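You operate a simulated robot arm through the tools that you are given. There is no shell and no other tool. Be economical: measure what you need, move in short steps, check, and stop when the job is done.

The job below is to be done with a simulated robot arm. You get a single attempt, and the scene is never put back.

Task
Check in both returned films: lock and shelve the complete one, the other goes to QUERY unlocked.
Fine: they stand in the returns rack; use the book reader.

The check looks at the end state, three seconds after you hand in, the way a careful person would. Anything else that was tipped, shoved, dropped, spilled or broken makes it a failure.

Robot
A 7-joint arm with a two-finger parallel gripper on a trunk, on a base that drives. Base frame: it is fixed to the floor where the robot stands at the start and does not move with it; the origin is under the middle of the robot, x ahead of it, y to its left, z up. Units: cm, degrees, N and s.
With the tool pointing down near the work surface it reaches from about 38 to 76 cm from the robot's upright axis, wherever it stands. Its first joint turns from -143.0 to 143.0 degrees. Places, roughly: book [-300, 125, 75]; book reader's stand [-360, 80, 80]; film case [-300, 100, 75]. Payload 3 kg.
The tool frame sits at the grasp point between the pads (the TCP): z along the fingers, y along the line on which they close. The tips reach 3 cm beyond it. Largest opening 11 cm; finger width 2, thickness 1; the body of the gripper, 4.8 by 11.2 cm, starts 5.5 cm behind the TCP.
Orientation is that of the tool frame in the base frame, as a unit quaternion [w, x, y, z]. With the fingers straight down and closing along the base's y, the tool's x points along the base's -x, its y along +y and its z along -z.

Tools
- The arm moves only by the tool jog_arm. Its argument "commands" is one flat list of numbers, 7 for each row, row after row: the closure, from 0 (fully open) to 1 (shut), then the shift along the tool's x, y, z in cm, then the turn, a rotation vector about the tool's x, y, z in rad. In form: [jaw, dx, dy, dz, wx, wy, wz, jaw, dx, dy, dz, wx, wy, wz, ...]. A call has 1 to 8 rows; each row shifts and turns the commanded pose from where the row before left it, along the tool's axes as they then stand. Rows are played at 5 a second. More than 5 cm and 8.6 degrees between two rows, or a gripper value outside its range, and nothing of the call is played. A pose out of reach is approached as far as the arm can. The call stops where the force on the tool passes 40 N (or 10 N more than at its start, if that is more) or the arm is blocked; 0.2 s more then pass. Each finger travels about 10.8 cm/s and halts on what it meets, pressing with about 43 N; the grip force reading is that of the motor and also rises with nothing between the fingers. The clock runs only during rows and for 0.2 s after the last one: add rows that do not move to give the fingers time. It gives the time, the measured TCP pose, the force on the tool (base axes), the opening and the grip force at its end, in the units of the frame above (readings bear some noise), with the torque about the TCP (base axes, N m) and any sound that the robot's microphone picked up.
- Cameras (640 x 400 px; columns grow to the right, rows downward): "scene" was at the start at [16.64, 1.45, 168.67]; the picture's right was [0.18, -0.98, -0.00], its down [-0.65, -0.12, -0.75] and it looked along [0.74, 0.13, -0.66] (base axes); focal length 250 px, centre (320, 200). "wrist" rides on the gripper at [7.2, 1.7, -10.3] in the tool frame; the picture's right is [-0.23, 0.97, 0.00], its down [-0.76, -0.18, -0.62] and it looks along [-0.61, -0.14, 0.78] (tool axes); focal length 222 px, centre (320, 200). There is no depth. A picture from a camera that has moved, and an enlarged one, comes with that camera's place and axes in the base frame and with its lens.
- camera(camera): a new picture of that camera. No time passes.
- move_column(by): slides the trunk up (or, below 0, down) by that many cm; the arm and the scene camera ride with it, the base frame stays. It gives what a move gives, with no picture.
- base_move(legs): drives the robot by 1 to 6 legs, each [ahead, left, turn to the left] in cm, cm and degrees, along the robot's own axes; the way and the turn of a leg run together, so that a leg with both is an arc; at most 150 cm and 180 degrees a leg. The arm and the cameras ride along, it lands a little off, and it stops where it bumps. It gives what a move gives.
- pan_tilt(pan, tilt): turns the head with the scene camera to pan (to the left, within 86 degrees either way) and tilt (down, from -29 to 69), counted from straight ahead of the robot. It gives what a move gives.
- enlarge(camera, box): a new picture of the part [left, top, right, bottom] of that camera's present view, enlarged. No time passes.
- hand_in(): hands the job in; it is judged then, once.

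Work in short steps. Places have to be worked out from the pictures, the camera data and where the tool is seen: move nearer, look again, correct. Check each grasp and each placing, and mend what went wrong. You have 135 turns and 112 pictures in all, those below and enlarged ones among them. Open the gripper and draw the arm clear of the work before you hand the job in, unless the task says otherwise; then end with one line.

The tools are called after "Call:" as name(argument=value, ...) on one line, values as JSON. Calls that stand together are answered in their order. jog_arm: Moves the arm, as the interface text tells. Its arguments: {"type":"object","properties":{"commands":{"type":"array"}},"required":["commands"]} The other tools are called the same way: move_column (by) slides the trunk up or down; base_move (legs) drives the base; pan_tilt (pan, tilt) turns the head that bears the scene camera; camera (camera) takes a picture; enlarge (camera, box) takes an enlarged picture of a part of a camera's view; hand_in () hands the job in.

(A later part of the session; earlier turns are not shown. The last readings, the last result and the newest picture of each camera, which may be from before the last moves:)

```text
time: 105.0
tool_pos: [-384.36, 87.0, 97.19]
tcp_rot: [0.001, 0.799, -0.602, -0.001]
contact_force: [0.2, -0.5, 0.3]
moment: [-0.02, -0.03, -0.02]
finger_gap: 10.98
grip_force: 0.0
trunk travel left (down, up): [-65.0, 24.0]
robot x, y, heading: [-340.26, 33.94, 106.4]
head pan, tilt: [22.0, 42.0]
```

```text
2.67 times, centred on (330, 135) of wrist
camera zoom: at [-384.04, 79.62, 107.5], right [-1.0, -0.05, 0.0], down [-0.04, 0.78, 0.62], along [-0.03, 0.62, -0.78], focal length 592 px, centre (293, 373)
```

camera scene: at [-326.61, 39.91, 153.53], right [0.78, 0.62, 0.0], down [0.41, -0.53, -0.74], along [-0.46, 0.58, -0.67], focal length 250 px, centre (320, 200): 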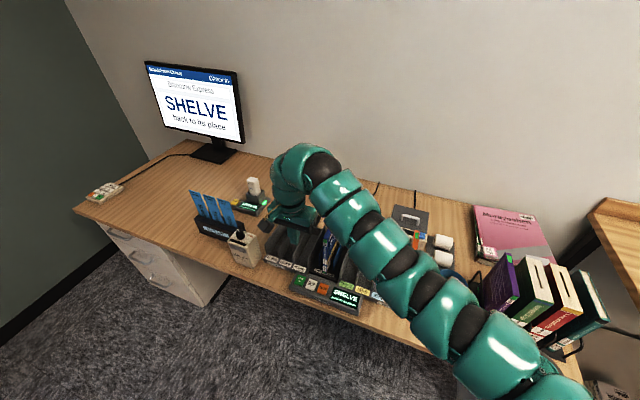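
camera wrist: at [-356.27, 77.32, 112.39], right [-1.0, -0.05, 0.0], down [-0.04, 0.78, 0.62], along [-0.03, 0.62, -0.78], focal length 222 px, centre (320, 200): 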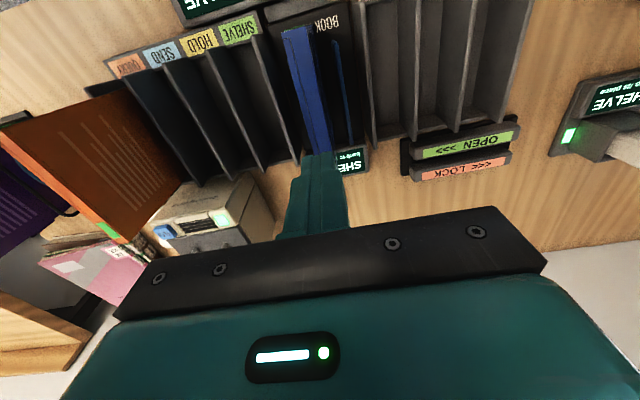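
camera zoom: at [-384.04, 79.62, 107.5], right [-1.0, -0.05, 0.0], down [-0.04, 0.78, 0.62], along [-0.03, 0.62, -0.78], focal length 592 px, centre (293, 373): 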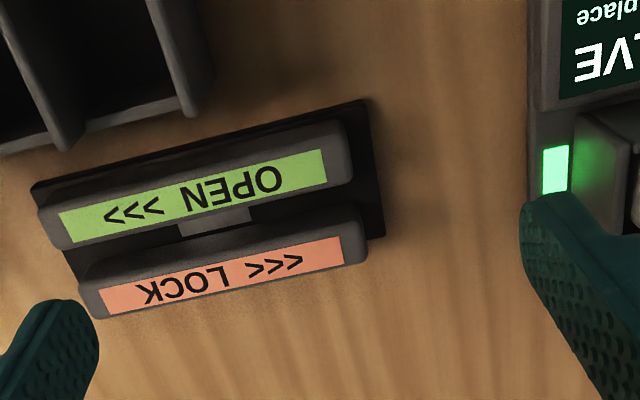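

The channel runs through about (−380.4, 92.5) along the desk direction, with a key block at its middle. I go back to the reader for the blue case.

Call:
jog_arm(commands=[0.3, 0, 0, -3, 0, 0, 0, 0.62, 0, 0, -3, 0, 0, 0])

Call:
base_move(legs=[[-10.3, -25.9, 0]])

Call:
camera(camera="wrist")

```text
time: 105.6
tool_pos: [-384.38, 86.96, 103.16]
tcp_rot: [0.001, 0.799, -0.602, -0.001]
contact_force: [0.3, -0.2, -0.1]
moment: [-0.02, 0.0, 0.0]
finger_gap: 4.2
grip_force: 0.0
trunk travel left (down, up): [-65.0, 24.0]
robot x, y, heading: [-340.27, 34.09, 105.8]
head pan, tilt: [22.0, 42.0]
```

```text
time: 107.5
tool_pos: [-356.62, 84.17, 103.14]
tcp_rot: [0.001, 0.798, -0.602, -0.001]
contact_force: [0.5, -0.4, 0.5]
moment: [0.01, 0.03, 0.03]
finger_gap: 4.16
grip_force: 0.0
trunk travel left (down, up): [-65.0, 24.0]
robot x, y, heading: [-312.71, 31.28, 106.1]
head pan, tilt: [22.0, 42.0]
```

```text
43 pictures are left
camera wrist: at [-356.27, 76.88, 113.41], right [-1.0, -0.05, 0.0], down [-0.04, 0.78, 0.62], along [-0.03, 0.62, -0.78], focal length 222 px, centre (320, 200)
```

wrist: 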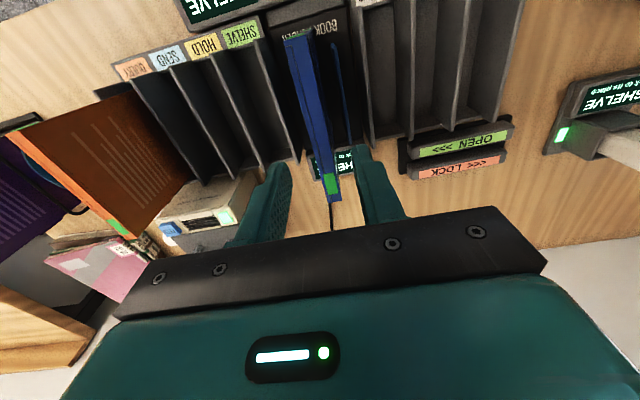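

Descend, grip, lift.

Call:
jog_arm(commands=[0.62, 0, 0.1, 4, 0, 0, 0, 0.62, 0, 0, 4, 0, 0, 0, 0.62, 0, 0, 3.4, 0, 0, 0, 0.8, 0, 0, 0, 0, 0, 0, 1, 0, 0, 0, 0, 0, 0, 1, 0, 0, 0, 0, 0, 0])

Call:
jog_arm(commands=[1, 0, 0, -2, 0, 0, 0, 1, 0, 0, -3, 0, 0, 0, 1, 0, 0, -3, 0, 0, 0, 1, 0, 0, -3, 0, 0, 0])

Call:
move_column(by=6)

Call:
jog_arm(commands=[1, 0, 0, 0, 0, 0, 0.145, 1, 0, 0, 0, 0, 0, 0.145, 1, 0, 0, 0, 0, 0, 0.145, 1, 0, 0, 0, 0, 0, 0.145, 1, 0, 0, 0, 0, 0, 0.145])

```text
time: 108.9
tool_pos: [-356.98, 84.21, 91.79]
tcp_rot: [0.002, 0.798, -0.603, -0.001]
contact_force: [0.4, 0.0, 0.9]
moment: [0.23, 0.1, 0.04]
finger_gap: 1.33
grip_force: 43.0
trunk travel left (down, up): [-65.0, 24.0]
robot x, y, heading: [-312.63, 31.37, 106.1]
head pan, tilt: [22.0, 42.0]
```

```text
time: 109.9
tool_pos: [-356.67, 84.09, 102.67]
tcp_rot: [0.0, 0.798, -0.602, 0.001]
contact_force: [-0.2, 0.2, -0.6]
moment: [-0.01, -0.03, -0.01]
finger_gap: 1.33
grip_force: 43.2
trunk travel left (down, up): [-65.0, 24.0]
robot x, y, heading: [-312.45, 31.35, 106.0]
head pan, tilt: [22.0, 42.0]
```

```text
time: 110.9
tool_pos: [-356.76, 84.09, 108.77]
tcp_rot: [0.002, 0.799, -0.602, 0.0]
contact_force: [0.1, -0.2, -0.3]
moment: [-0.01, -0.01, 0.01]
finger_gap: 1.35
grip_force: 42.9
trunk travel left (down, up): [-71.0, 18.0]
robot x, y, heading: [-312.7, 31.04, 106.0]
head pan, tilt: [22.0, 42.0]
```

```text
time: 112.1
tool_pos: [-356.72, 84.17, 108.72]
tcp_rot: [-0.001, -0.531, 0.847, 0.0]
contact_force: [0.3, -0.2, -0.3]
moment: [-0.01, 0.0, -0.02]
finger_gap: 1.3
grip_force: 43.3
trunk travel left (down, up): [-71.0, 18.0]
robot x, y, heading: [-312.75, 31.34, 105.9]
head pan, tilt: [22.0, 42.0]
```

Clockwise rotation works (41.8° so far). Continue to 90°, so the case lies along the desk with its cover facing me.

Call:
jog_arm(commands=[1, 0, 0, 0, 0, 0, 0.14, 1, 0, 0, 0, 0, 0, 0.14, 1, 0, 0, 0, 0, 0, 0.14, 1, 0, 0, 0, 0, 0, 0.14, 1, 0, 0, 0, 0, 0, 0.14, 1, 0, 0, 0, 0, 0, 0.14, 1, 0, 0, 0, 0, 0, 0])

Call:
camera(camera="scene")

```text
time: 113.7
tool_pos: [-356.77, 84.17, 108.71]
tcp_rot: [-0.001, -0.14, 0.99, -0.001]
contact_force: [0.6, -0.2, -0.5]
moment: [0.01, 0.0, 0.0]
finger_gap: 1.31
grip_force: 43.0
trunk travel left (down, up): [-71.0, 18.0]
robot x, y, heading: [-312.66, 31.45, 106.2]
head pan, tilt: [22.0, 42.0]
```

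```text
42 pictures are left
camera scene: at [-319.79, 45.55, 159.53], right [0.79, 0.62, 0.0], down [0.41, -0.53, -0.74], along [-0.46, 0.58, -0.67], focal length 250 px, centre (320, 200)
```

scene: 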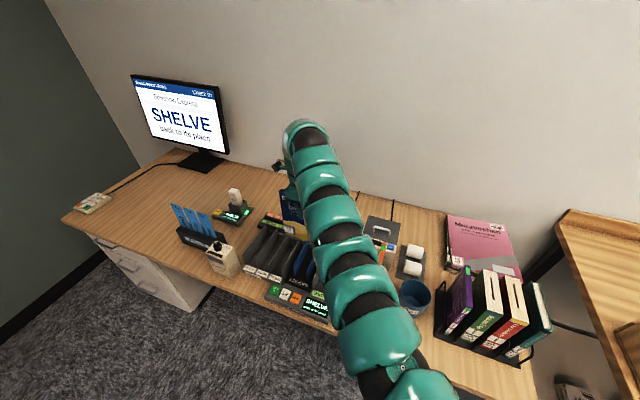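

Case now lies along the desk. I drive toward the lock device (behind the returns rack), staying high.

Call:
base_move(legs=[[10, 20, 0]])

Call:
jog_arm(commands=[1, -3, 2.3, 0, 0, 0, 0, 1, -2.7, 2.3, 0, 0, 0, 0, 1, 0, 0, 0, 0, 0, 0])

Call:
pan_tilt(pan=30, tilt=42)

Call:
camera(camera="scene")

Call:
camera(camera="wrist")

```text
time: 115.4
tool_pos: [-378.91, 88.3, 108.81]
tcp_rot: [-0.001, -0.141, 0.99, -0.001]
contact_force: [-0.5, 1.6, -0.8]
moment: [-0.02, 0.0, 0.01]
finger_gap: 1.32
grip_force: 43.2
trunk travel left (down, up): [-71.0, 18.0]
robot x, y, heading: [-334.71, 35.04, 106.1]
head pan, tilt: [22.0, 42.0]
```

```text
time: 116.2
tool_pos: [-374.61, 94.12, 108.81]
tcp_rot: [-0.001, -0.142, 0.99, 0.0]
contact_force: [0.2, 1.0, -1.1]
moment: [0.0, 0.0, -0.02]
finger_gap: 1.36
grip_force: 43.1
trunk travel left (down, up): [-71.0, 18.0]
robot x, y, heading: [-334.54, 35.67, 106.0]
head pan, tilt: [22.0, 42.0]
```

```text
time: 116.9
tool_pos: [-374.56, 94.15, 108.85]
tcp_rot: [-0.001, -0.141, 0.99, -0.001]
contact_force: [0.6, 0.0, -1.3]
moment: [0.0, 0.04, -0.02]
finger_gap: 1.33
grip_force: 43.1
trunk travel left (down, up): [-71.0, 18.0]
robot x, y, heading: [-334.67, 35.11, 106.0]
head pan, tilt: [30.0, 42.0]
```

```text
41 pictures are left
camera scene: at [-342.62, 48.78, 159.53], right [0.69, 0.72, 0.0], down [0.48, -0.46, -0.74], along [-0.54, 0.52, -0.67], focal length 250 px, centre (320, 200)
```

scene: 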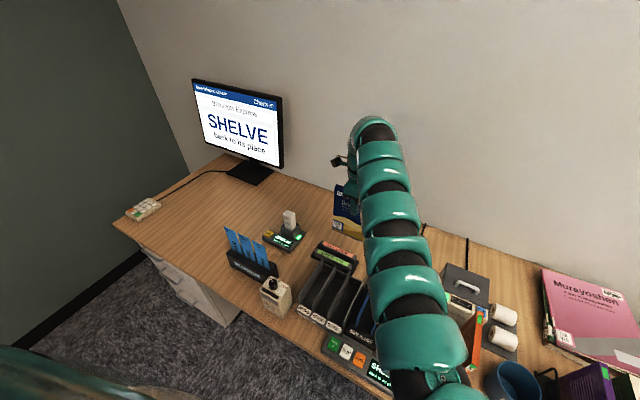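

```text
40 pictures are left
camera wrist: at [-382.02, 93.9, 119.03], right [-0.05, 1.0, 0.0], down [0.78, 0.04, 0.62], along [0.62, 0.03, -0.78], focal length 222 px, centre (320, 200)
```

wrist: 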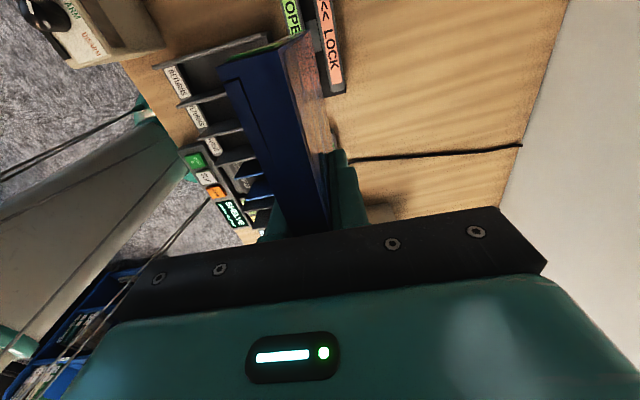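

Call:
enlarge(camera="scene", box=[300, 180, 400, 280])

Call:
enlarge(camera="wrist", box=[220, 0, 380, 110])

```text
4.00 times, centred on (350, 230) of scene
camera zoom: at [-342.62, 48.78, 159.53], right [0.69, 0.72, 0.0], down [0.48, -0.46, -0.74], along [-0.54, 0.52, -0.67], focal length 999 px, centre (200, 80)
```

zoom: 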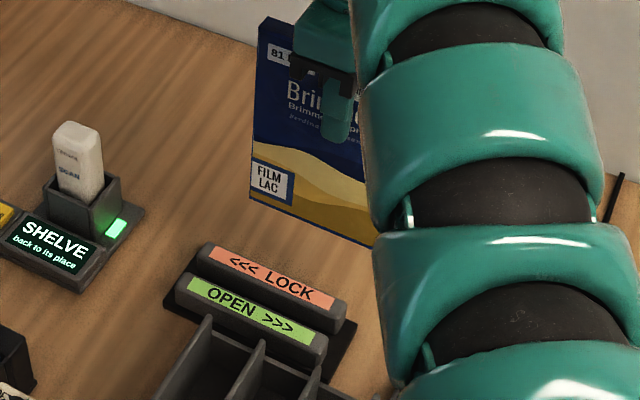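

```text
3.64 times, centred on (300, 55) of wrist
camera zoom: at [-382.02, 93.9, 119.03], right [-0.05, 1.0, 0.0], down [0.78, 0.04, 0.62], along [0.62, 0.03, -0.78], focal length 808 px, centre (393, 727)
```

zoom: 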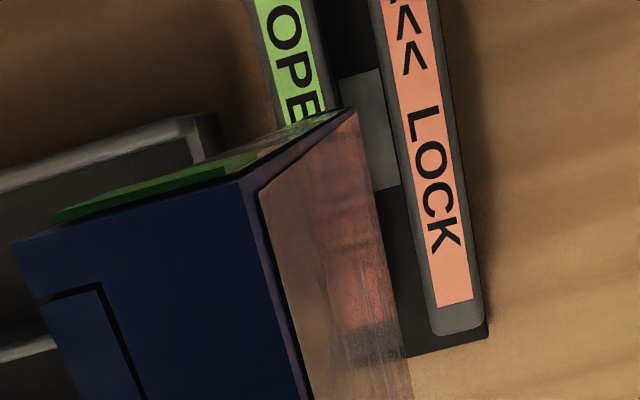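

From this near-vertical wrist view the channel line passes (−380.4, 92.6) with a ~2 cm gap; the case's lower-left corner projects right on it. Lower with trunk to just above the bars.

Call:
move_column(by=-12.5)

Call:
enlarge(camera="wrist", box=[220, 0, 380, 110])

Call:
enlarge(camera="scene", box=[300, 180, 400, 280])

```text
time: 118.5
tool_pos: [-374.58, 94.15, 96.22]
tcp_rot: [-0.001, -0.141, 0.99, 0.0]
contact_force: [0.3, -0.1, -1.1]
moment: [0.0, 0.01, -0.01]
finger_gap: 1.33
grip_force: 43.2
trunk travel left (down, up): [-58.5, 30.5]
robot x, y, heading: [-334.76, 35.11, 106.0]
head pan, tilt: [30.0, 42.0]
```

```text
3.64 times, centred on (300, 55) of wrist
camera zoom: at [-382.02, 93.88, 106.55], right [-0.05, 1.0, 0.0], down [0.78, 0.04, 0.62], along [0.62, 0.03, -0.78], focal length 808 px, centre (393, 727)
```

zoom: 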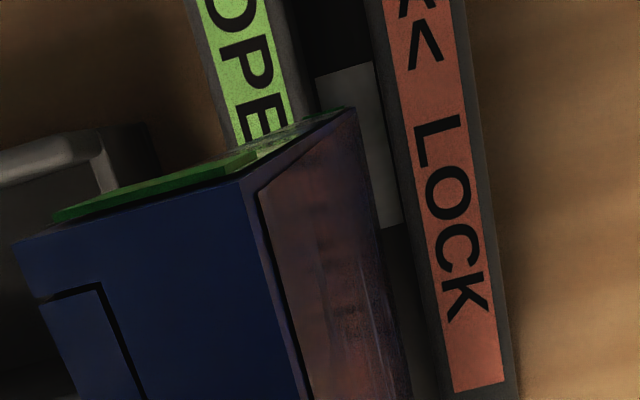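

```text
4.00 times, centred on (350, 230) of scene
camera zoom: at [-342.62, 48.76, 147.04], right [0.69, 0.72, 0.0], down [0.48, -0.46, -0.74], along [-0.54, 0.52, -0.67], focal length 999 px, centre (200, 80)
```

zoom: 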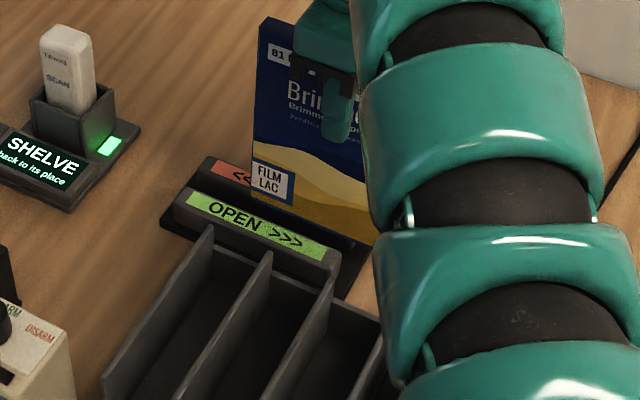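

The case bottom is slightly toward the OPEN bar; shift 0.35 cm away from me, then lower slowly until contact.

Call:
jog_arm(commands=[1, 0, 0.35, 0, 0, 0, 0, 1, 0, 0, 0.8, 0, 0, 0, 1, 0, 0, 0.8, 0, 0, 0])

Call:
enlarge(camera="wrist", box=[220, 0, 380, 110])

```text
time: 119.3
tool_pos: [-374.64, 94.5, 94.65]
tcp_rot: [-0.001, -0.14, 0.99, 0.0]
contact_force: [0.1, 0.1, -1.3]
moment: [0.02, 0.01, -0.02]
finger_gap: 1.34
grip_force: 42.8
trunk travel left (down, up): [-58.5, 30.5]
robot x, y, heading: [-334.9, 35.35, 106.1]
head pan, tilt: [30.0, 42.0]
```

```text
3.64 times, centred on (300, 55) of wrist
camera zoom: at [-382.15, 94.21, 104.91], right [-0.05, 1.0, 0.0], down [0.78, 0.04, 0.62], along [0.62, 0.03, -0.78], focal length 808 px, centre (393, 727)
```

zoom: 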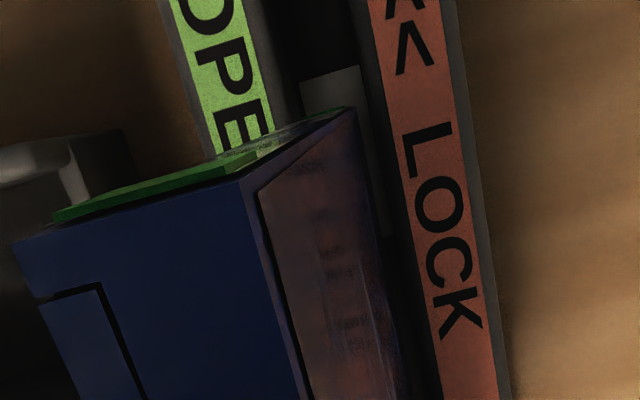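

Still a bit toward the OPEN side; shift 0.4 more and lower.

Call:
jog_arm(commands=[1, 0, 0.4, 0, 0, 0, 0, 1, 0, 0, 0.5, 0, 0, 0, 1, 0, 0, 0.5, 0, 0, 0])

Call:
jog_arm(commands=[1, 0, 0, 0.4, 0, 0, 0, 1, 0, 0, 0.4, 0, 0, 0, 1, 0, 0, 0.4, 0, 0, 0])

Call:
enlarge(camera="wrist", box=[220, 0, 380, 110])

Call:
enlarge(camera="scene", box=[300, 180, 400, 280])

```text
time: 120.1
tool_pos: [-374.78, 94.72, 94.24]
tcp_rot: [-0.003, -0.141, 0.99, 0.003]
contact_force: [1.5, -1.6, 35.1]
moment: [0.0, 0.42, 0.0]
finger_gap: 1.4
grip_force: 42.4
trunk travel left (down, up): [-58.5, 30.5]
robot x, y, heading: [-334.74, 35.45, 106.1]
head pan, tilt: [30.0, 42.0]
```

```text
time: 120.6
tool_pos: [-374.89, 94.89, 93.63]
tcp_rot: [-0.006, -0.14, 0.99, 0.003]
contact_force: [0.8, -0.9, 22.2]
moment: [-1.01, -0.79, -0.17]
finger_gap: 1.44
grip_force: 42.4
trunk travel left (down, up): [-58.5, 30.5]
robot x, y, heading: [-334.58, 35.47, 106.2]
head pan, tilt: [30.0, 42.0]
stopped in row 2: the force on the tool passed its limit at 49 N (the readings are from after the stop); the commanded pose is now the measured one
```

```text
3.64 times, centred on (300, 55) of wrist
camera zoom: at [-382.25, 94.5, 103.99], right [-0.05, 1.0, 0.01], down [0.79, 0.04, 0.62], along [0.61, 0.04, -0.79], focal length 808 px, centre (393, 727)
```

zoom: 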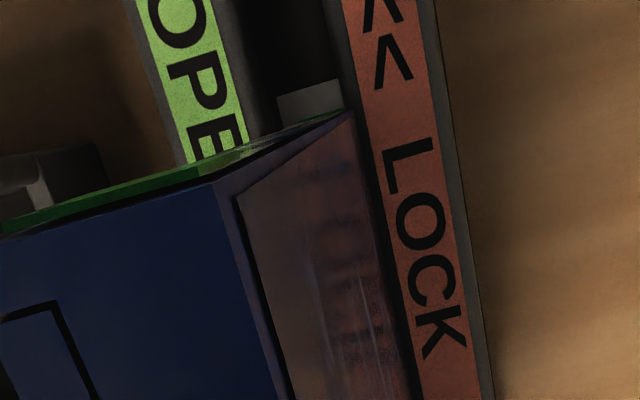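

```text
4.00 times, centred on (350, 230) of scene
camera zoom: at [-342.5, 48.6, 147.03], right [0.69, 0.72, 0.0], down [0.48, -0.46, -0.74], along [-0.54, 0.52, -0.67], focal length 999 px, centre (200, 80)
```

zoom: 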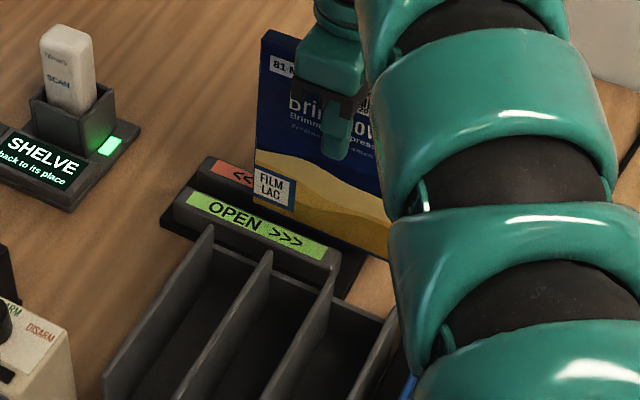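

Contact, with the case rocking a bit in the grip. I lift 2 cm and look at how it hangs.

Call:
jog_arm(commands=[1, 0, 0, -1, 0, 0, 0, 1, 0, 0, -1, 0, 0, 0])

Call:
camera(camera="wrist")

Call:
enlarge(camera="scene", box=[300, 160, 400, 280])

```text
time: 121.2
tool_pos: [-374.8, 94.88, 95.45]
tcp_rot: [-0.002, -0.142, 0.99, 0.002]
contact_force: [-0.7, -0.1, 0.3]
moment: [0.02, 0.0, -0.02]
finger_gap: 1.44
grip_force: 43.9
trunk travel left (down, up): [-58.5, 30.5]
robot x, y, heading: [-334.52, 35.69, 106.0]
head pan, tilt: [30.0, 42.0]
```

```text
32 pictures are left
camera wrist: at [-382.31, 94.57, 105.6], right [-0.06, 1.0, 0.0], down [0.78, 0.04, 0.62], along [0.62, 0.04, -0.79], focal length 222 px, centre (320, 200)
```

wrist: 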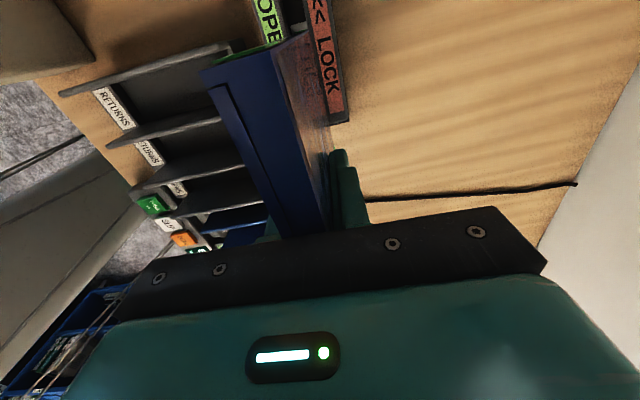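

```text
3.33 times, centred on (350, 220) of scene
camera zoom: at [-342.66, 48.8, 147.01], right [0.69, 0.72, 0.0], down [0.48, -0.46, -0.74], along [-0.54, 0.52, -0.67], focal length 832 px, centre (220, 133)
```

zoom: 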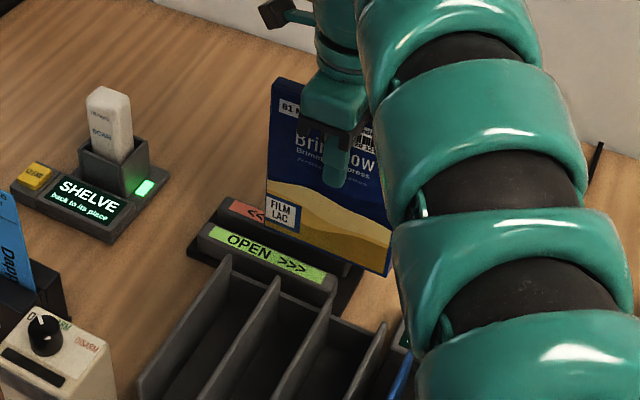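

Call:
enlarge(camera="wrist", box=[240, 0, 350, 70])

```text
5.71 times, centred on (295, 35) of wrist
camera zoom: at [-382.31, 94.57, 105.6], right [-0.06, 1.0, 0.0], down [0.78, 0.04, 0.62], along [0.62, 0.04, -0.79], focal length 1269 px, centre (463, 1143)
```

zoom: 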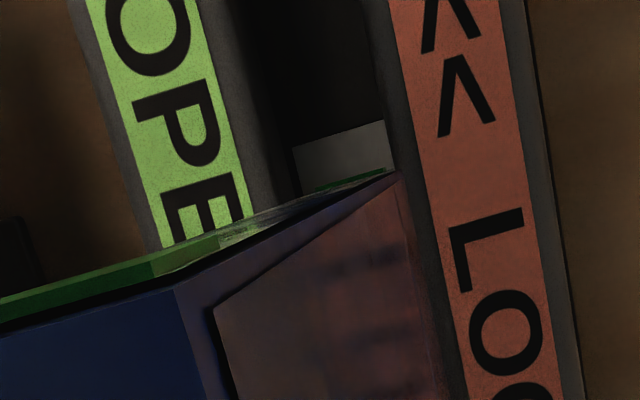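

Call:
enlarge(camera="wrist", box=[180, 0, 380, 240])

```text
1.67 times, centred on (280, 120) of wrist
camera zoom: at [-382.31, 94.57, 105.6], right [-0.06, 1.0, 0.0], down [0.78, 0.04, 0.62], along [0.62, 0.04, -0.79], focal length 370 px, centre (387, 333)
```

zoom: 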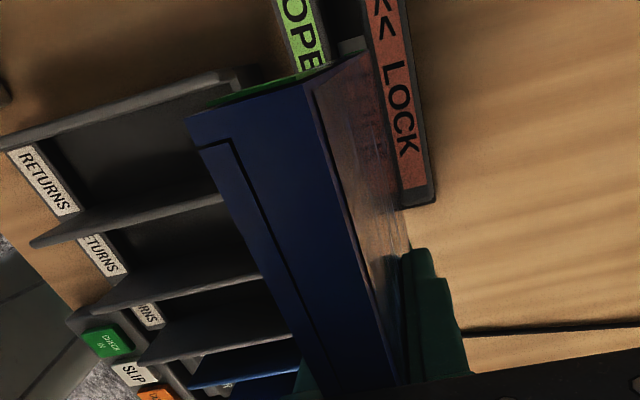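

The case bottom sits about 0.2 cm too far toward the LOCK bar. Shift back 0.2 and lower again slowly.

Call:
jog_arm(commands=[1, 0, -0.2, 0, 0, 0, 0, 1, 0, 0, 0.6, 0, 0, 0, 1, 0, 0, 0.4, 0, 0, 0])

Call:
jog_arm(commands=[1, 0, 0, 0.3, 0, 0, 0, 1, 0, 0, 0.3, 0, 0, 0])

Call:
jog_arm(commands=[1, 0, 0, 0.3, 0, 0, 0])

Call:
enlarge(camera="wrist", box=[240, 0, 350, 70])

```text
time: 122.0
tool_pos: [-374.74, 94.84, 94.4]
tcp_rot: [-0.003, -0.142, 0.99, 0.001]
contact_force: [-0.2, -1.0, -1.4]
moment: [0.0, -0.02, -0.01]
finger_gap: 1.44
grip_force: 42.5
trunk travel left (down, up): [-58.5, 30.5]
robot x, y, heading: [-334.67, 35.16, 106.0]
head pan, tilt: [30.0, 42.0]
```

```text
time: 122.6
tool_pos: [-374.85, 94.8, 93.76]
tcp_rot: [-0.003, -0.141, 0.99, 0.002]
contact_force: [0.0, 0.5, -0.7]
moment: [-0.02, -0.03, -0.04]
finger_gap: 1.45
grip_force: 43.2
trunk travel left (down, up): [-58.5, 30.5]
robot x, y, heading: [-334.78, 35.18, 106.2]
head pan, tilt: [30.0, 42.0]
```

```text
time: 123.0
tool_pos: [-374.84, 94.77, 93.66]
tcp_rot: [-0.004, -0.141, 0.99, 0.003]
contact_force: [0.7, 0.0, 12.7]
moment: [-0.04, -0.28, -0.05]
finger_gap: 1.43
grip_force: 43.1
trunk travel left (down, up): [-58.5, 30.5]
robot x, y, heading: [-335.23, 35.31, 106.1]
head pan, tilt: [30.0, 42.0]
```

```text
5.71 times, centred on (295, 35) of wrist
camera zoom: at [-382.2, 94.36, 104.0], right [-0.05, 1.0, 0.01], down [0.79, 0.04, 0.62], along [0.62, 0.04, -0.79], focal length 1269 px, centre (463, 1143)
```

zoom: 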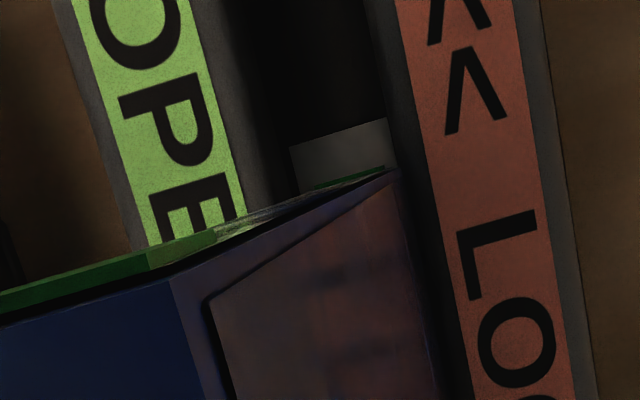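

The case edge is centred in the channel, resting at the bottom with light contact. I raise 0.15 and slide it left (LOCK direction) in small steps, watching the force.

Call:
jog_arm(commands=[1, 0, 0, -0.2, 0, 0, 0, 1, 1.5, 0, 0, 0, 0, 0, 1, 1.5, 0, 0, 0, 0, 0])

Call:
enlarge(camera="wrist", box=[180, 0, 380, 240])

```text
time: 123.8
tool_pos: [-375.76, 94.06, 93.57]
tcp_rot: [-0.003, -0.142, 0.99, 0.002]
contact_force: [-0.8, 0.5, -1.7]
moment: [-0.04, -0.03, 0.01]
finger_gap: 1.43
grip_force: 43.7
out of reach, approached as far as the arm can: row 2, 3
trunk travel left (down, up): [-58.5, 30.5]
robot x, y, heading: [-334.81, 35.07, 106.2]
head pan, tilt: [30.0, 42.0]
```

```text
1.67 times, centred on (280, 120) of wrist
camera zoom: at [-383.21, 93.65, 103.82], right [-0.05, 1.0, 0.0], down [0.78, 0.04, 0.62], along [0.62, 0.04, -0.79], focal length 370 px, centre (387, 333)
```

zoom: 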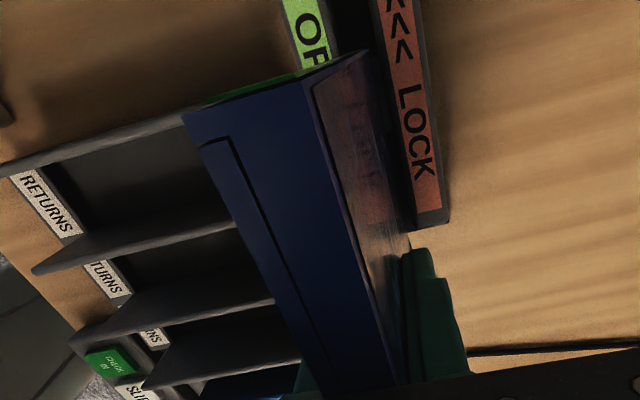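

The arm is at its reach limit going left. I lift out, move the base left and slightly ahead, and reposition.

Call:
move_column(by=4)

Call:
base_move(legs=[[3, 10, 0]])

Call:
jog_arm(commands=[1, -3.5, -0.8, 0, 0, 0, 0, 1, -3.5, -0.8, 0, 0, 0, 0, 1, -3.5, -0.8, 0, 0, 0, 0, 1, 0, 0, 0, 0, 0, 0])

```text
time: 124.7
tool_pos: [-375.77, 94.06, 97.52]
tcp_rot: [-0.003, -0.14, 0.99, 0.002]
contact_force: [0.1, 1.1, -0.5]
moment: [0.02, 0.01, 0.0]
finger_gap: 1.43
grip_force: 43.6
trunk travel left (down, up): [-62.5, 26.5]
robot x, y, heading: [-334.85, 35.0, 106.0]
head pan, tilt: [30.0, 42.0]
```

```text
time: 125.8
tool_pos: [-386.28, 94.0, 97.55]
tcp_rot: [-0.002, -0.141, 0.99, 0.001]
contact_force: [-0.3, 0.3, 0.1]
moment: [0.02, 0.0, -0.01]
finger_gap: 1.43
grip_force: 43.0
trunk travel left (down, up): [-62.5, 26.5]
robot x, y, heading: [-345.0, 35.31, 106.0]
head pan, tilt: [30.0, 42.0]
```

```text
time: 126.8
tool_pos: [-375.51, 94.73, 97.48]
tcp_rot: [-0.003, -0.142, 0.99, 0.003]
contact_force: [-0.2, -0.1, -0.2]
moment: [0.0, -0.03, -0.03]
finger_gap: 1.46
grip_force: 43.2
trunk travel left (down, up): [-62.5, 26.5]
robot x, y, heading: [-344.93, 35.68, 106.3]
head pan, tilt: [30.0, 42.0]
```

Call:
jog_arm(commands=[1, -0.9, -0.15, 0, 0, 0, 0, 1, 0, 0, 1.5, 0, 0, 0, 1, 0, 0, 1.2, 0, 0, 0])

Call:
enlarge(camera="wrist", box=[240, 0, 350, 70])

```text
time: 127.6
tool_pos: [-374.52, 94.89, 94.76]
tcp_rot: [-0.003, -0.141, 0.99, 0.001]
contact_force: [0.6, 0.2, -0.3]
moment: [0.02, 0.04, 0.02]
finger_gap: 1.44
grip_force: 44.1
trunk travel left (down, up): [-62.5, 26.5]
robot x, y, heading: [-345.34, 35.32, 106.0]
head pan, tilt: [30.0, 42.0]
```

```text
5.71 times, centred on (295, 35) of wrist
camera zoom: at [-382.02, 94.46, 105.09], right [-0.05, 1.0, 0.0], down [0.78, 0.04, 0.62], along [0.62, 0.04, -0.79], focal length 1269 px, centre (463, 1143)
```

zoom: 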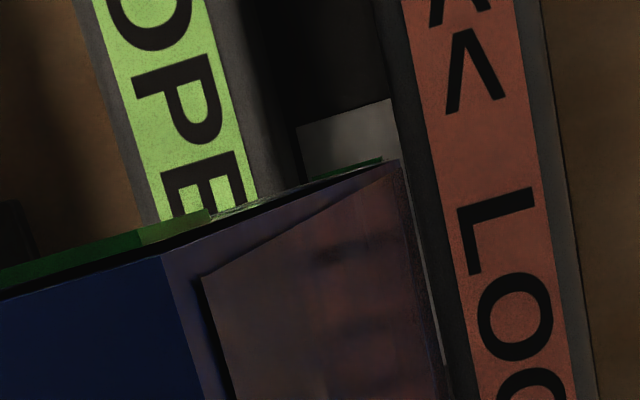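

Call:
jog_arm(commands=[1, 0, -0.05, 0.5, 0, 0, 0, 1, 0, 0, 0.5, 0, 0, 0, 1, 0, 0, 0.3, 0, 0, 0])

```text
time: 128.4
tool_pos: [-374.66, 94.83, 93.45]
tcp_rot: [-0.002, -0.141, 0.99, 0.002]
contact_force: [0.4, 0.7, -0.3]
moment: [-0.03, -0.01, 0.01]
finger_gap: 1.39
grip_force: 42.7
trunk travel left (down, up): [-62.5, 26.5]
robot x, y, heading: [-345.44, 35.27, 106.1]
head pan, tilt: [30.0, 42.0]
```

No contact yet, so it's entering properly; continue down gently.

Call:
jog_arm(commands=[1, 0, 0, 0.4, 0, 0, 0, 1, 0, 0, 0.3, 0, 0, 0])

Call:
jog_arm(commands=[1, 0, 0, 0.4, 0, 0, 0, 1, 0, 0, 0.3, 0, 0, 0])

Call:
enlarge(camera="wrist", box=[240, 0, 350, 70])

```text
time: 129.0
tool_pos: [-374.58, 94.78, 92.88]
tcp_rot: [-0.003, -0.141, 0.99, 0.001]
contact_force: [-0.1, 0.2, -1.6]
moment: [-0.01, 0.01, 0.01]
finger_gap: 1.42
grip_force: 42.5
trunk travel left (down, up): [-62.5, 26.5]
robot x, y, heading: [-345.36, 35.04, 106.4]
head pan, tilt: [30.0, 42.0]
```

```text
time: 129.6
tool_pos: [-374.55, 94.67, 92.12]
tcp_rot: [-0.004, -0.142, 0.99, 0.001]
contact_force: [0.3, -0.3, -2.5]
moment: [0.03, 0.01, 0.0]
finger_gap: 1.41
grip_force: 43.4
trunk travel left (down, up): [-62.5, 26.5]
robot x, y, heading: [-345.09, 35.3, 106.1]
head pan, tilt: [30.0, 42.0]
```

```text
5.71 times, centred on (295, 35) of wrist
camera zoom: at [-382.02, 94.42, 102.43], right [-0.05, 1.0, 0.0], down [0.78, 0.04, 0.62], along [0.62, 0.04, -0.79], focal length 1269 px, centre (463, 1143)
```

zoom: 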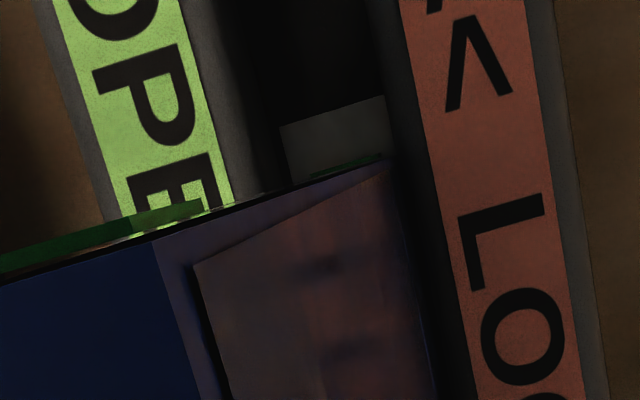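

Call:
jog_arm(commands=[1, 0, 0, 0.3, 0, 0, 0, 1, 0, 0, 0.3, 0, 0, 0])

Call:
jog_arm(commands=[1, 0, 0, 0.3, 0, 0, 0])

Call:
jog_arm(commands=[1, 0, 0, 0.3, 0, 0, 0])

```text
time: 130.2
tool_pos: [-374.61, 94.8, 91.44]
tcp_rot: [-0.003, -0.141, 0.99, 0.001]
contact_force: [-0.3, -0.9, -1.5]
moment: [-0.3, -0.07, 0.12]
finger_gap: 1.46
grip_force: 43.6
trunk travel left (down, up): [-62.5, 26.5]
robot x, y, heading: [-344.97, 35.13, 106.3]
head pan, tilt: [30.0, 42.0]
```

```text
time: 130.6
tool_pos: [-374.71, 94.75, 91.19]
tcp_rot: [-0.003, -0.143, 0.99, 0.002]
contact_force: [-0.3, -0.9, -0.7]
moment: [0.01, -0.06, 0.02]
finger_gap: 1.44
grip_force: 42.6
trunk travel left (down, up): [-62.5, 26.5]
robot x, y, heading: [-344.86, 35.2, 106.1]
head pan, tilt: [30.0, 42.0]
```

```text
time: 131.0
tool_pos: [-374.58, 94.78, 90.85]
tcp_rot: [-0.003, -0.142, 0.99, 0.001]
contact_force: [0.2, -0.9, -1.8]
moment: [0.08, 0.03, 0.03]
finger_gap: 1.43
grip_force: 42.8
trunk travel left (down, up): [-62.5, 26.5]
robot x, y, heading: [-345.12, 35.42, 106.0]
head pan, tilt: [30.0, 42.0]
```

Call:
jog_arm(commands=[1, 0, 0, 0.3, 0, 0, 0])

Call:
jog_arm(commands=[1, 0, 0, 0.3, 0, 0, 0])

Call:
camera(camera="wrist")

Call:
enlarge(camera="scene", box=[320, 150, 440, 270])

```text
time: 131.4
tool_pos: [-374.61, 94.76, 90.73]
tcp_rot: [-0.003, -0.14, 0.99, 0.002]
contact_force: [1.2, -1.5, 7.3]
moment: [0.36, -0.22, 0.04]
finger_gap: 1.41
grip_force: 43.5
trunk travel left (down, up): [-62.5, 26.5]
robot x, y, heading: [-345.53, 35.2, 106.3]
head pan, tilt: [30.0, 42.0]
```

```text
time: 131.8
tool_pos: [-374.7, 94.71, 90.61]
tcp_rot: [-0.005, -0.14, 0.99, 0.004]
contact_force: [0.2, -0.5, 32.9]
moment: [0.93, -0.95, 0.19]
finger_gap: 1.43
grip_force: 44.2
trunk travel left (down, up): [-62.5, 26.5]
robot x, y, heading: [-345.19, 35.1, 106.1]
head pan, tilt: [30.0, 42.0]
```

```text
24 pictures are left
camera wrist: at [-381.99, 94.28, 101.01], right [-0.05, 1.0, 0.01], down [0.79, 0.04, 0.62], along [0.61, 0.04, -0.79], focal length 222 px, centre (320, 200)
```

wrist: 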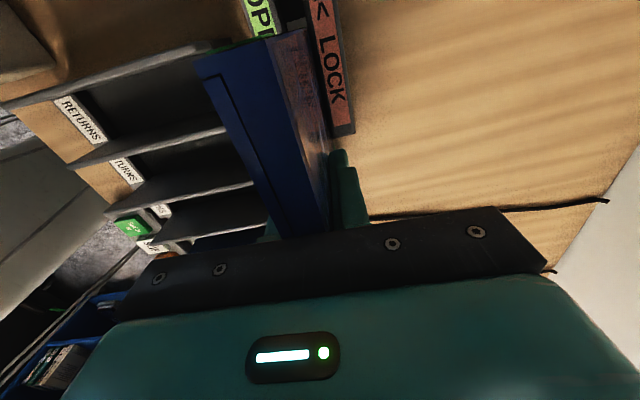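

```text
3.33 times, centred on (380, 210) of scene
camera zoom: at [-352.93, 48.54, 151.14], right [0.69, 0.72, 0.0], down [0.48, -0.46, -0.74], along [-0.54, 0.52, -0.67], focal length 832 px, centre (120, 167)
```

zoom: 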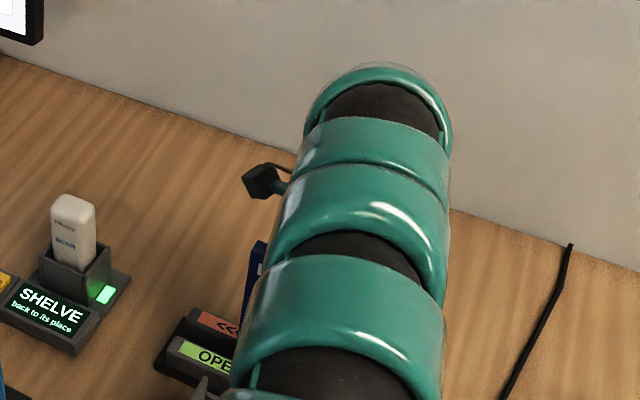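

Now it's seated in the channel (floor at TCP 90.7). Ease up 0.2 and slide left.

Call:
jog_arm(commands=[1, 0, 0, -0.3, 0, 0, 0, 1, 1, 0, 0, 0, 0, 0, 1, 1.5, 0, 0, 0, 0, 0, 1, 1.5, 0, 0, 0, 0, 0])

Call:
enlarge(camera="wrist", box=[180, 0, 380, 125])

```text
time: 132.8
tool_pos: [-378.44, 93.6, 90.63]
tcp_rot: [-0.002, -0.141, 0.99, 0.002]
contact_force: [1.8, 0.9, 13.5]
moment: [0.52, -1.06, 0.09]
finger_gap: 1.42
grip_force: 43.2
trunk travel left (down, up): [-62.5, 26.5]
robot x, y, heading: [-345.06, 35.46, 106.1]
head pan, tilt: [30.0, 42.0]
```

```text
3.20 times, centred on (280, 62) of wrist
camera zoom: at [-385.9, 93.15, 100.99], right [-0.06, 1.0, 0.0], down [0.79, 0.04, 0.62], along [0.62, 0.04, -0.79], focal length 711 px, centre (448, 640)
```

zoom: 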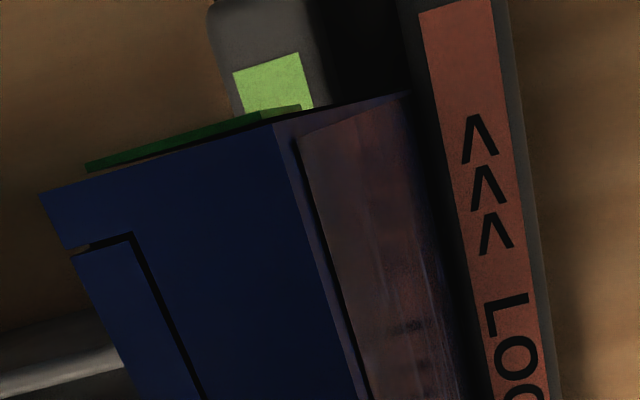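

Sliding fine. Continue left.

Call:
jog_arm(commands=[1, 1.5, 0, -0.1, 0, 0, 0, 1, 1.5, 0, 0, 0, 0, 0, 1, 1.5, 0, 0, 0, 0, 0, 1, 1.5, 0, 0, 0, 0, 0, 1, 1.5, 0, 0, 0, 0, 0, 1, 1, 0, 0, 0, 0, 0])

Call:
camera(camera="wrist")

Call:
enlarge(camera="scene", box=[280, 130, 440, 290])

```text
time: 134.2
tool_pos: [-386.68, 91.17, 90.69]
tcp_rot: [-0.003, -0.142, 0.99, 0.002]
contact_force: [0.7, -2.8, -1.5]
moment: [-0.46, -0.09, 0.05]
finger_gap: 1.42
grip_force: 43.7
trunk travel left (down, up): [-62.5, 26.5]
robot x, y, heading: [-345.22, 35.22, 106.1]
head pan, tilt: [30.0, 42.0]
```

```text
21 pictures are left
camera wrist: at [-394.08, 90.88, 101.02], right [-0.06, 1.0, 0.0], down [0.78, 0.04, 0.62], along [0.62, 0.04, -0.79], focal length 222 px, centre (320, 200)
```

wrist: 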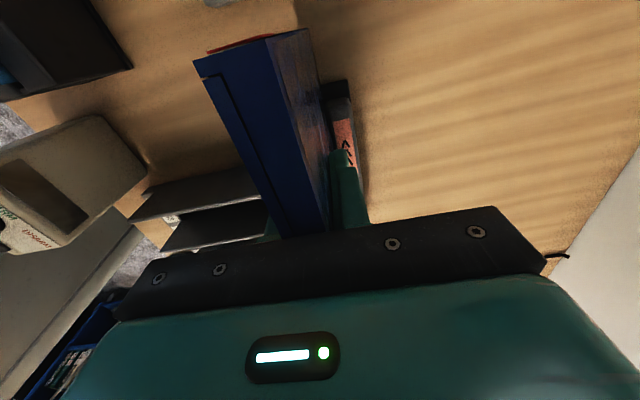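

```text
2.50 times, centred on (360, 210) of scene
camera zoom: at [-353.09, 48.86, 151.02], right [0.69, 0.72, 0.0], down [0.48, -0.46, -0.74], along [-0.54, 0.52, -0.67], focal length 624 px, centre (220, 175)
```

zoom: 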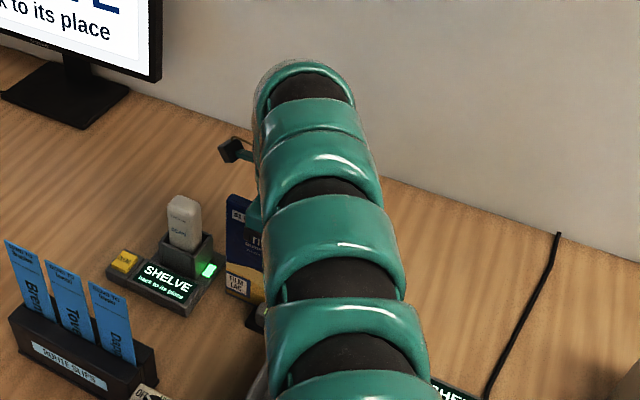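

The indicator strip is now red: locked. Lift straight up out of the channel and verify.

Call:
move_column(by=16)

Call:
enlarge(camera="wrist", box=[180, 0, 380, 240])

```text
time: 136.1
tool_pos: [-386.62, 91.33, 106.77]
tcp_rot: [-0.002, -0.141, 0.99, 0.002]
contact_force: [0.4, 1.0, -1.0]
moment: [0.0, 0.02, 0.01]
finger_gap: 1.43
grip_force: 43.4
trunk travel left (down, up): [-78.5, 10.5]
robot x, y, heading: [-344.82, 35.76, 106.2]
head pan, tilt: [30.0, 42.0]
```

```text
1.67 times, centred on (280, 120) of wrist
camera zoom: at [-394.05, 90.95, 117.04], right [-0.05, 1.0, 0.0], down [0.78, 0.04, 0.62], along [0.62, 0.04, -0.79], focal length 370 px, centre (387, 333)
```

zoom: 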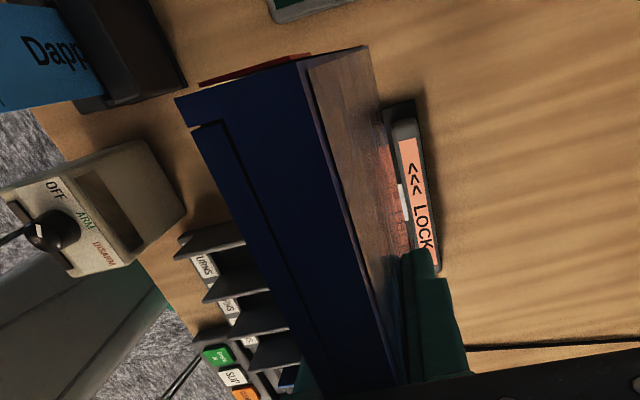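

Red = locked. Rotate the tool back 90° counter-clockwise so the spine faces me again.

Call:
jog_arm(commands=[1, 0, 0, 0, 0, 0, -0.145, 1, 0, 0, 0, 0, 0, -0.145, 1, 0, 0, 0, 0, 0, -0.145, 1, 0, 0, 0, 0, 0, -0.145, 1, 0, 0, 0, 0, 0, -0.145, 1, 0, 0, 0, 0, 0, -0.145])

Call:
jog_arm(commands=[1, 0, 0, 0, 0, 0, -0.14, 1, 0, 0, 0, 0, 0, -0.14, 1, 0, 0, 0, 0, 0, -0.14, 1, 0, 0, 0, 0, 0, -0.14, 1, 0, 0, 0, 0, 0, -0.14, 1, 0, 0, 0, 0, 0, 0])

```text
time: 137.4
tool_pos: [-386.58, 91.22, 106.73]
tcp_rot: [-0.002, -0.546, 0.838, 0.003]
contact_force: [-1.1, -0.9, -1.4]
moment: [-0.01, 0.01, -0.02]
finger_gap: 1.43
grip_force: 43.1
trunk travel left (down, up): [-78.5, 10.5]
robot x, y, heading: [-345.04, 35.38, 105.9]
head pan, tilt: [30.0, 42.0]
```

```text
time: 138.8
tool_pos: [-386.61, 91.37, 106.83]
tcp_rot: [0.001, 0.8, -0.6, -0.003]
contact_force: [0.7, -1.5, -1.0]
moment: [0.01, 0.07, -0.01]
finger_gap: 1.45
grip_force: 42.7
trunk travel left (down, up): [-78.5, 10.5]
robot x, y, heading: [-345.31, 35.34, 105.9]
head pan, tilt: [30.0, 42.0]
```

Drive to above the SHELVE slot (target TCP (−348.9, 87.6)): 35.2 right, 14 back.

Call:
base_move(legs=[[-13.9, -35.2, 0]])

Call:
pan_tilt(pan=20, tilt=42)

Call:
camera(camera="scene")

```text
time: 141.2
tool_pos: [-348.63, 88.01, 106.85]
tcp_rot: [0.0, 0.8, -0.6, -0.003]
contact_force: [-0.8, -0.4, -0.7]
moment: [0.0, 0.03, -0.04]
finger_gap: 1.45
grip_force: 43.4
trunk travel left (down, up): [-78.5, 10.5]
robot x, y, heading: [-307.46, 32.09, 106.1]
head pan, tilt: [30.0, 42.0]
```

```text
time: 142.0
tool_pos: [-348.79, 88.01, 106.86]
tcp_rot: [0.001, 0.799, -0.601, -0.003]
contact_force: [0.6, -0.3, -1.0]
moment: [0.01, -0.03, 0.02]
finger_gap: 1.43
grip_force: 42.7
trunk travel left (down, up): [-78.5, 10.5]
robot x, y, heading: [-306.96, 31.97, 106.2]
head pan, tilt: [20.0, 42.0]
```

```text
18 pictures are left
camera scene: at [-314.15, 46.38, 167.03], right [0.81, 0.59, 0.0], down [0.39, -0.54, -0.74], along [-0.44, 0.6, -0.67], focal length 250 px, centre (320, 200)
```

scene: 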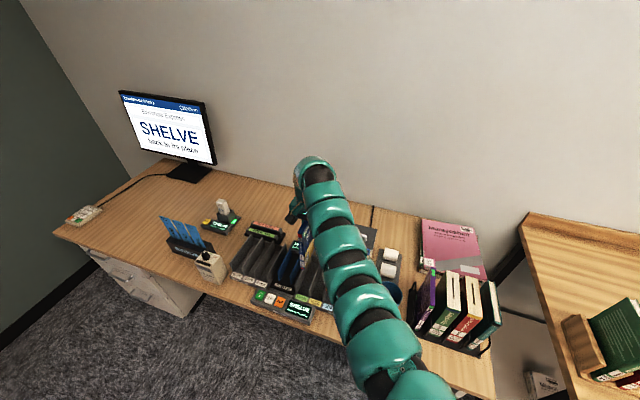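

Call:
camera(camera="wrist")

Call:
enlarge(camera="scene", box=[240, 210, 340, 330])

```text
17 pictures are left
camera wrist: at [-348.39, 80.49, 117.04], right [-1.0, -0.05, 0.01], down [-0.04, 0.78, 0.63], along [-0.04, 0.62, -0.78], focal length 222 px, centre (320, 200)
```

wrist: 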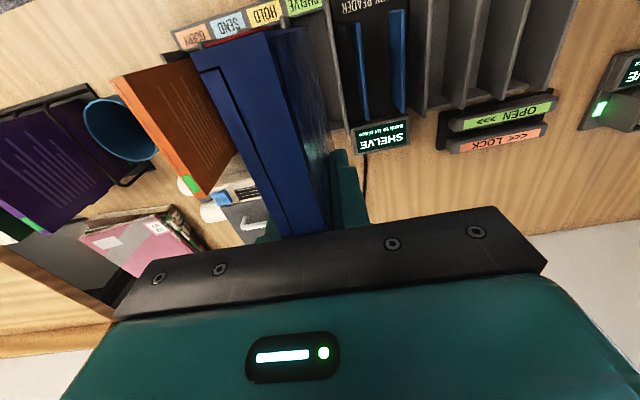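

```text
3.33 times, centred on (290, 270) of scene
camera zoom: at [-314.15, 46.38, 167.03], right [0.81, 0.59, 0.0], down [0.39, -0.54, -0.74], along [-0.44, 0.6, -0.67], focal length 832 px, centre (420, -33)
```

zoom: 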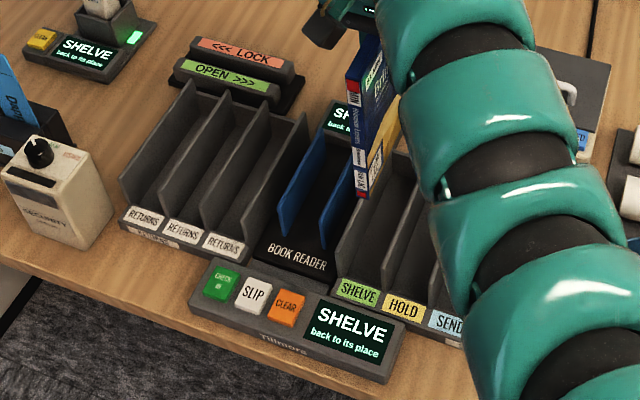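

Slot check: shift ~0.3 left and 0.4 back, then lower part way and check.

Call:
jog_arm(commands=[1, 0.4, 0.3, 0, 0, 0, 0, 1, 0, 0, 0, 0, 0, 0])

Call:
move_column(by=-8)

Call:
enlarge(camera="scene", box=[240, 210, 340, 330])

Call:
enlarge(camera="wrist", box=[180, 0, 420, 160])

```text
time: 142.6
tool_pos: [-349.11, 87.63, 106.81]
tcp_rot: [0.001, 0.799, -0.601, -0.003]
contact_force: [0.6, 0.3, -0.9]
moment: [0.03, 0.03, 0.02]
finger_gap: 1.43
grip_force: 43.6
trunk travel left (down, up): [-78.5, 10.5]
robot x, y, heading: [-307.11, 32.06, 106.2]
head pan, tilt: [20.0, 42.0]
```

```text
time: 143.7
tool_pos: [-349.01, 87.48, 98.99]
tcp_rot: [0.001, 0.8, -0.6, -0.004]
contact_force: [0.2, 0.4, -0.5]
moment: [0.01, -0.01, -0.01]
finger_gap: 1.42
grip_force: 43.2
trunk travel left (down, up): [-70.5, 18.5]
robot x, y, heading: [-307.36, 32.35, 105.9]
head pan, tilt: [20.0, 42.0]
```

```text
3.33 times, centred on (290, 270) of scene
camera zoom: at [-314.12, 46.36, 159.03], right [0.81, 0.59, 0.0], down [0.39, -0.54, -0.74], along [-0.44, 0.6, -0.67], focal length 832 px, centre (420, -33)
```

zoom: 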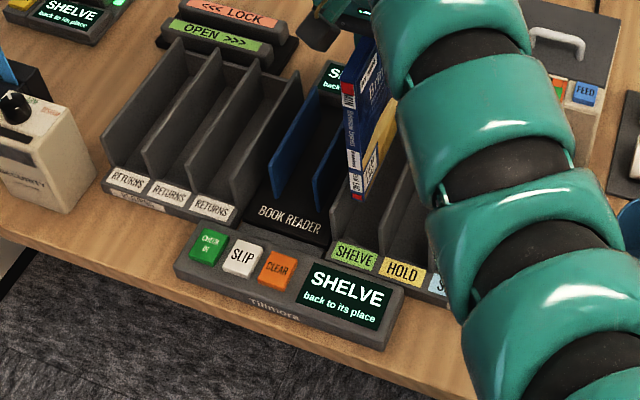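

```text
2.50 times, centred on (300, 80) of wrist
camera zoom: at [-348.56, 80.01, 109.08], right [-1.0, -0.05, 0.01], down [-0.04, 0.78, 0.63], along [-0.04, 0.62, -0.78], focal length 555 px, centre (370, 500)
```

zoom: 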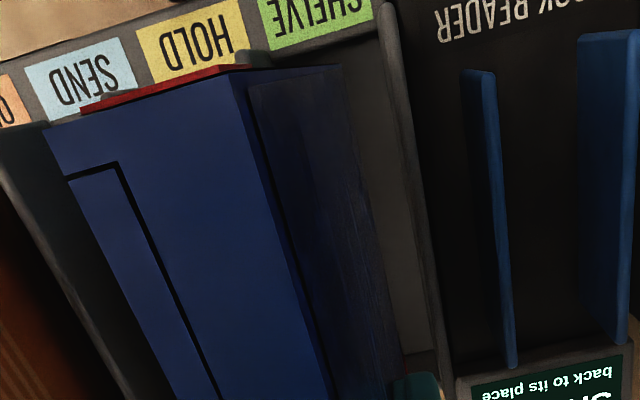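

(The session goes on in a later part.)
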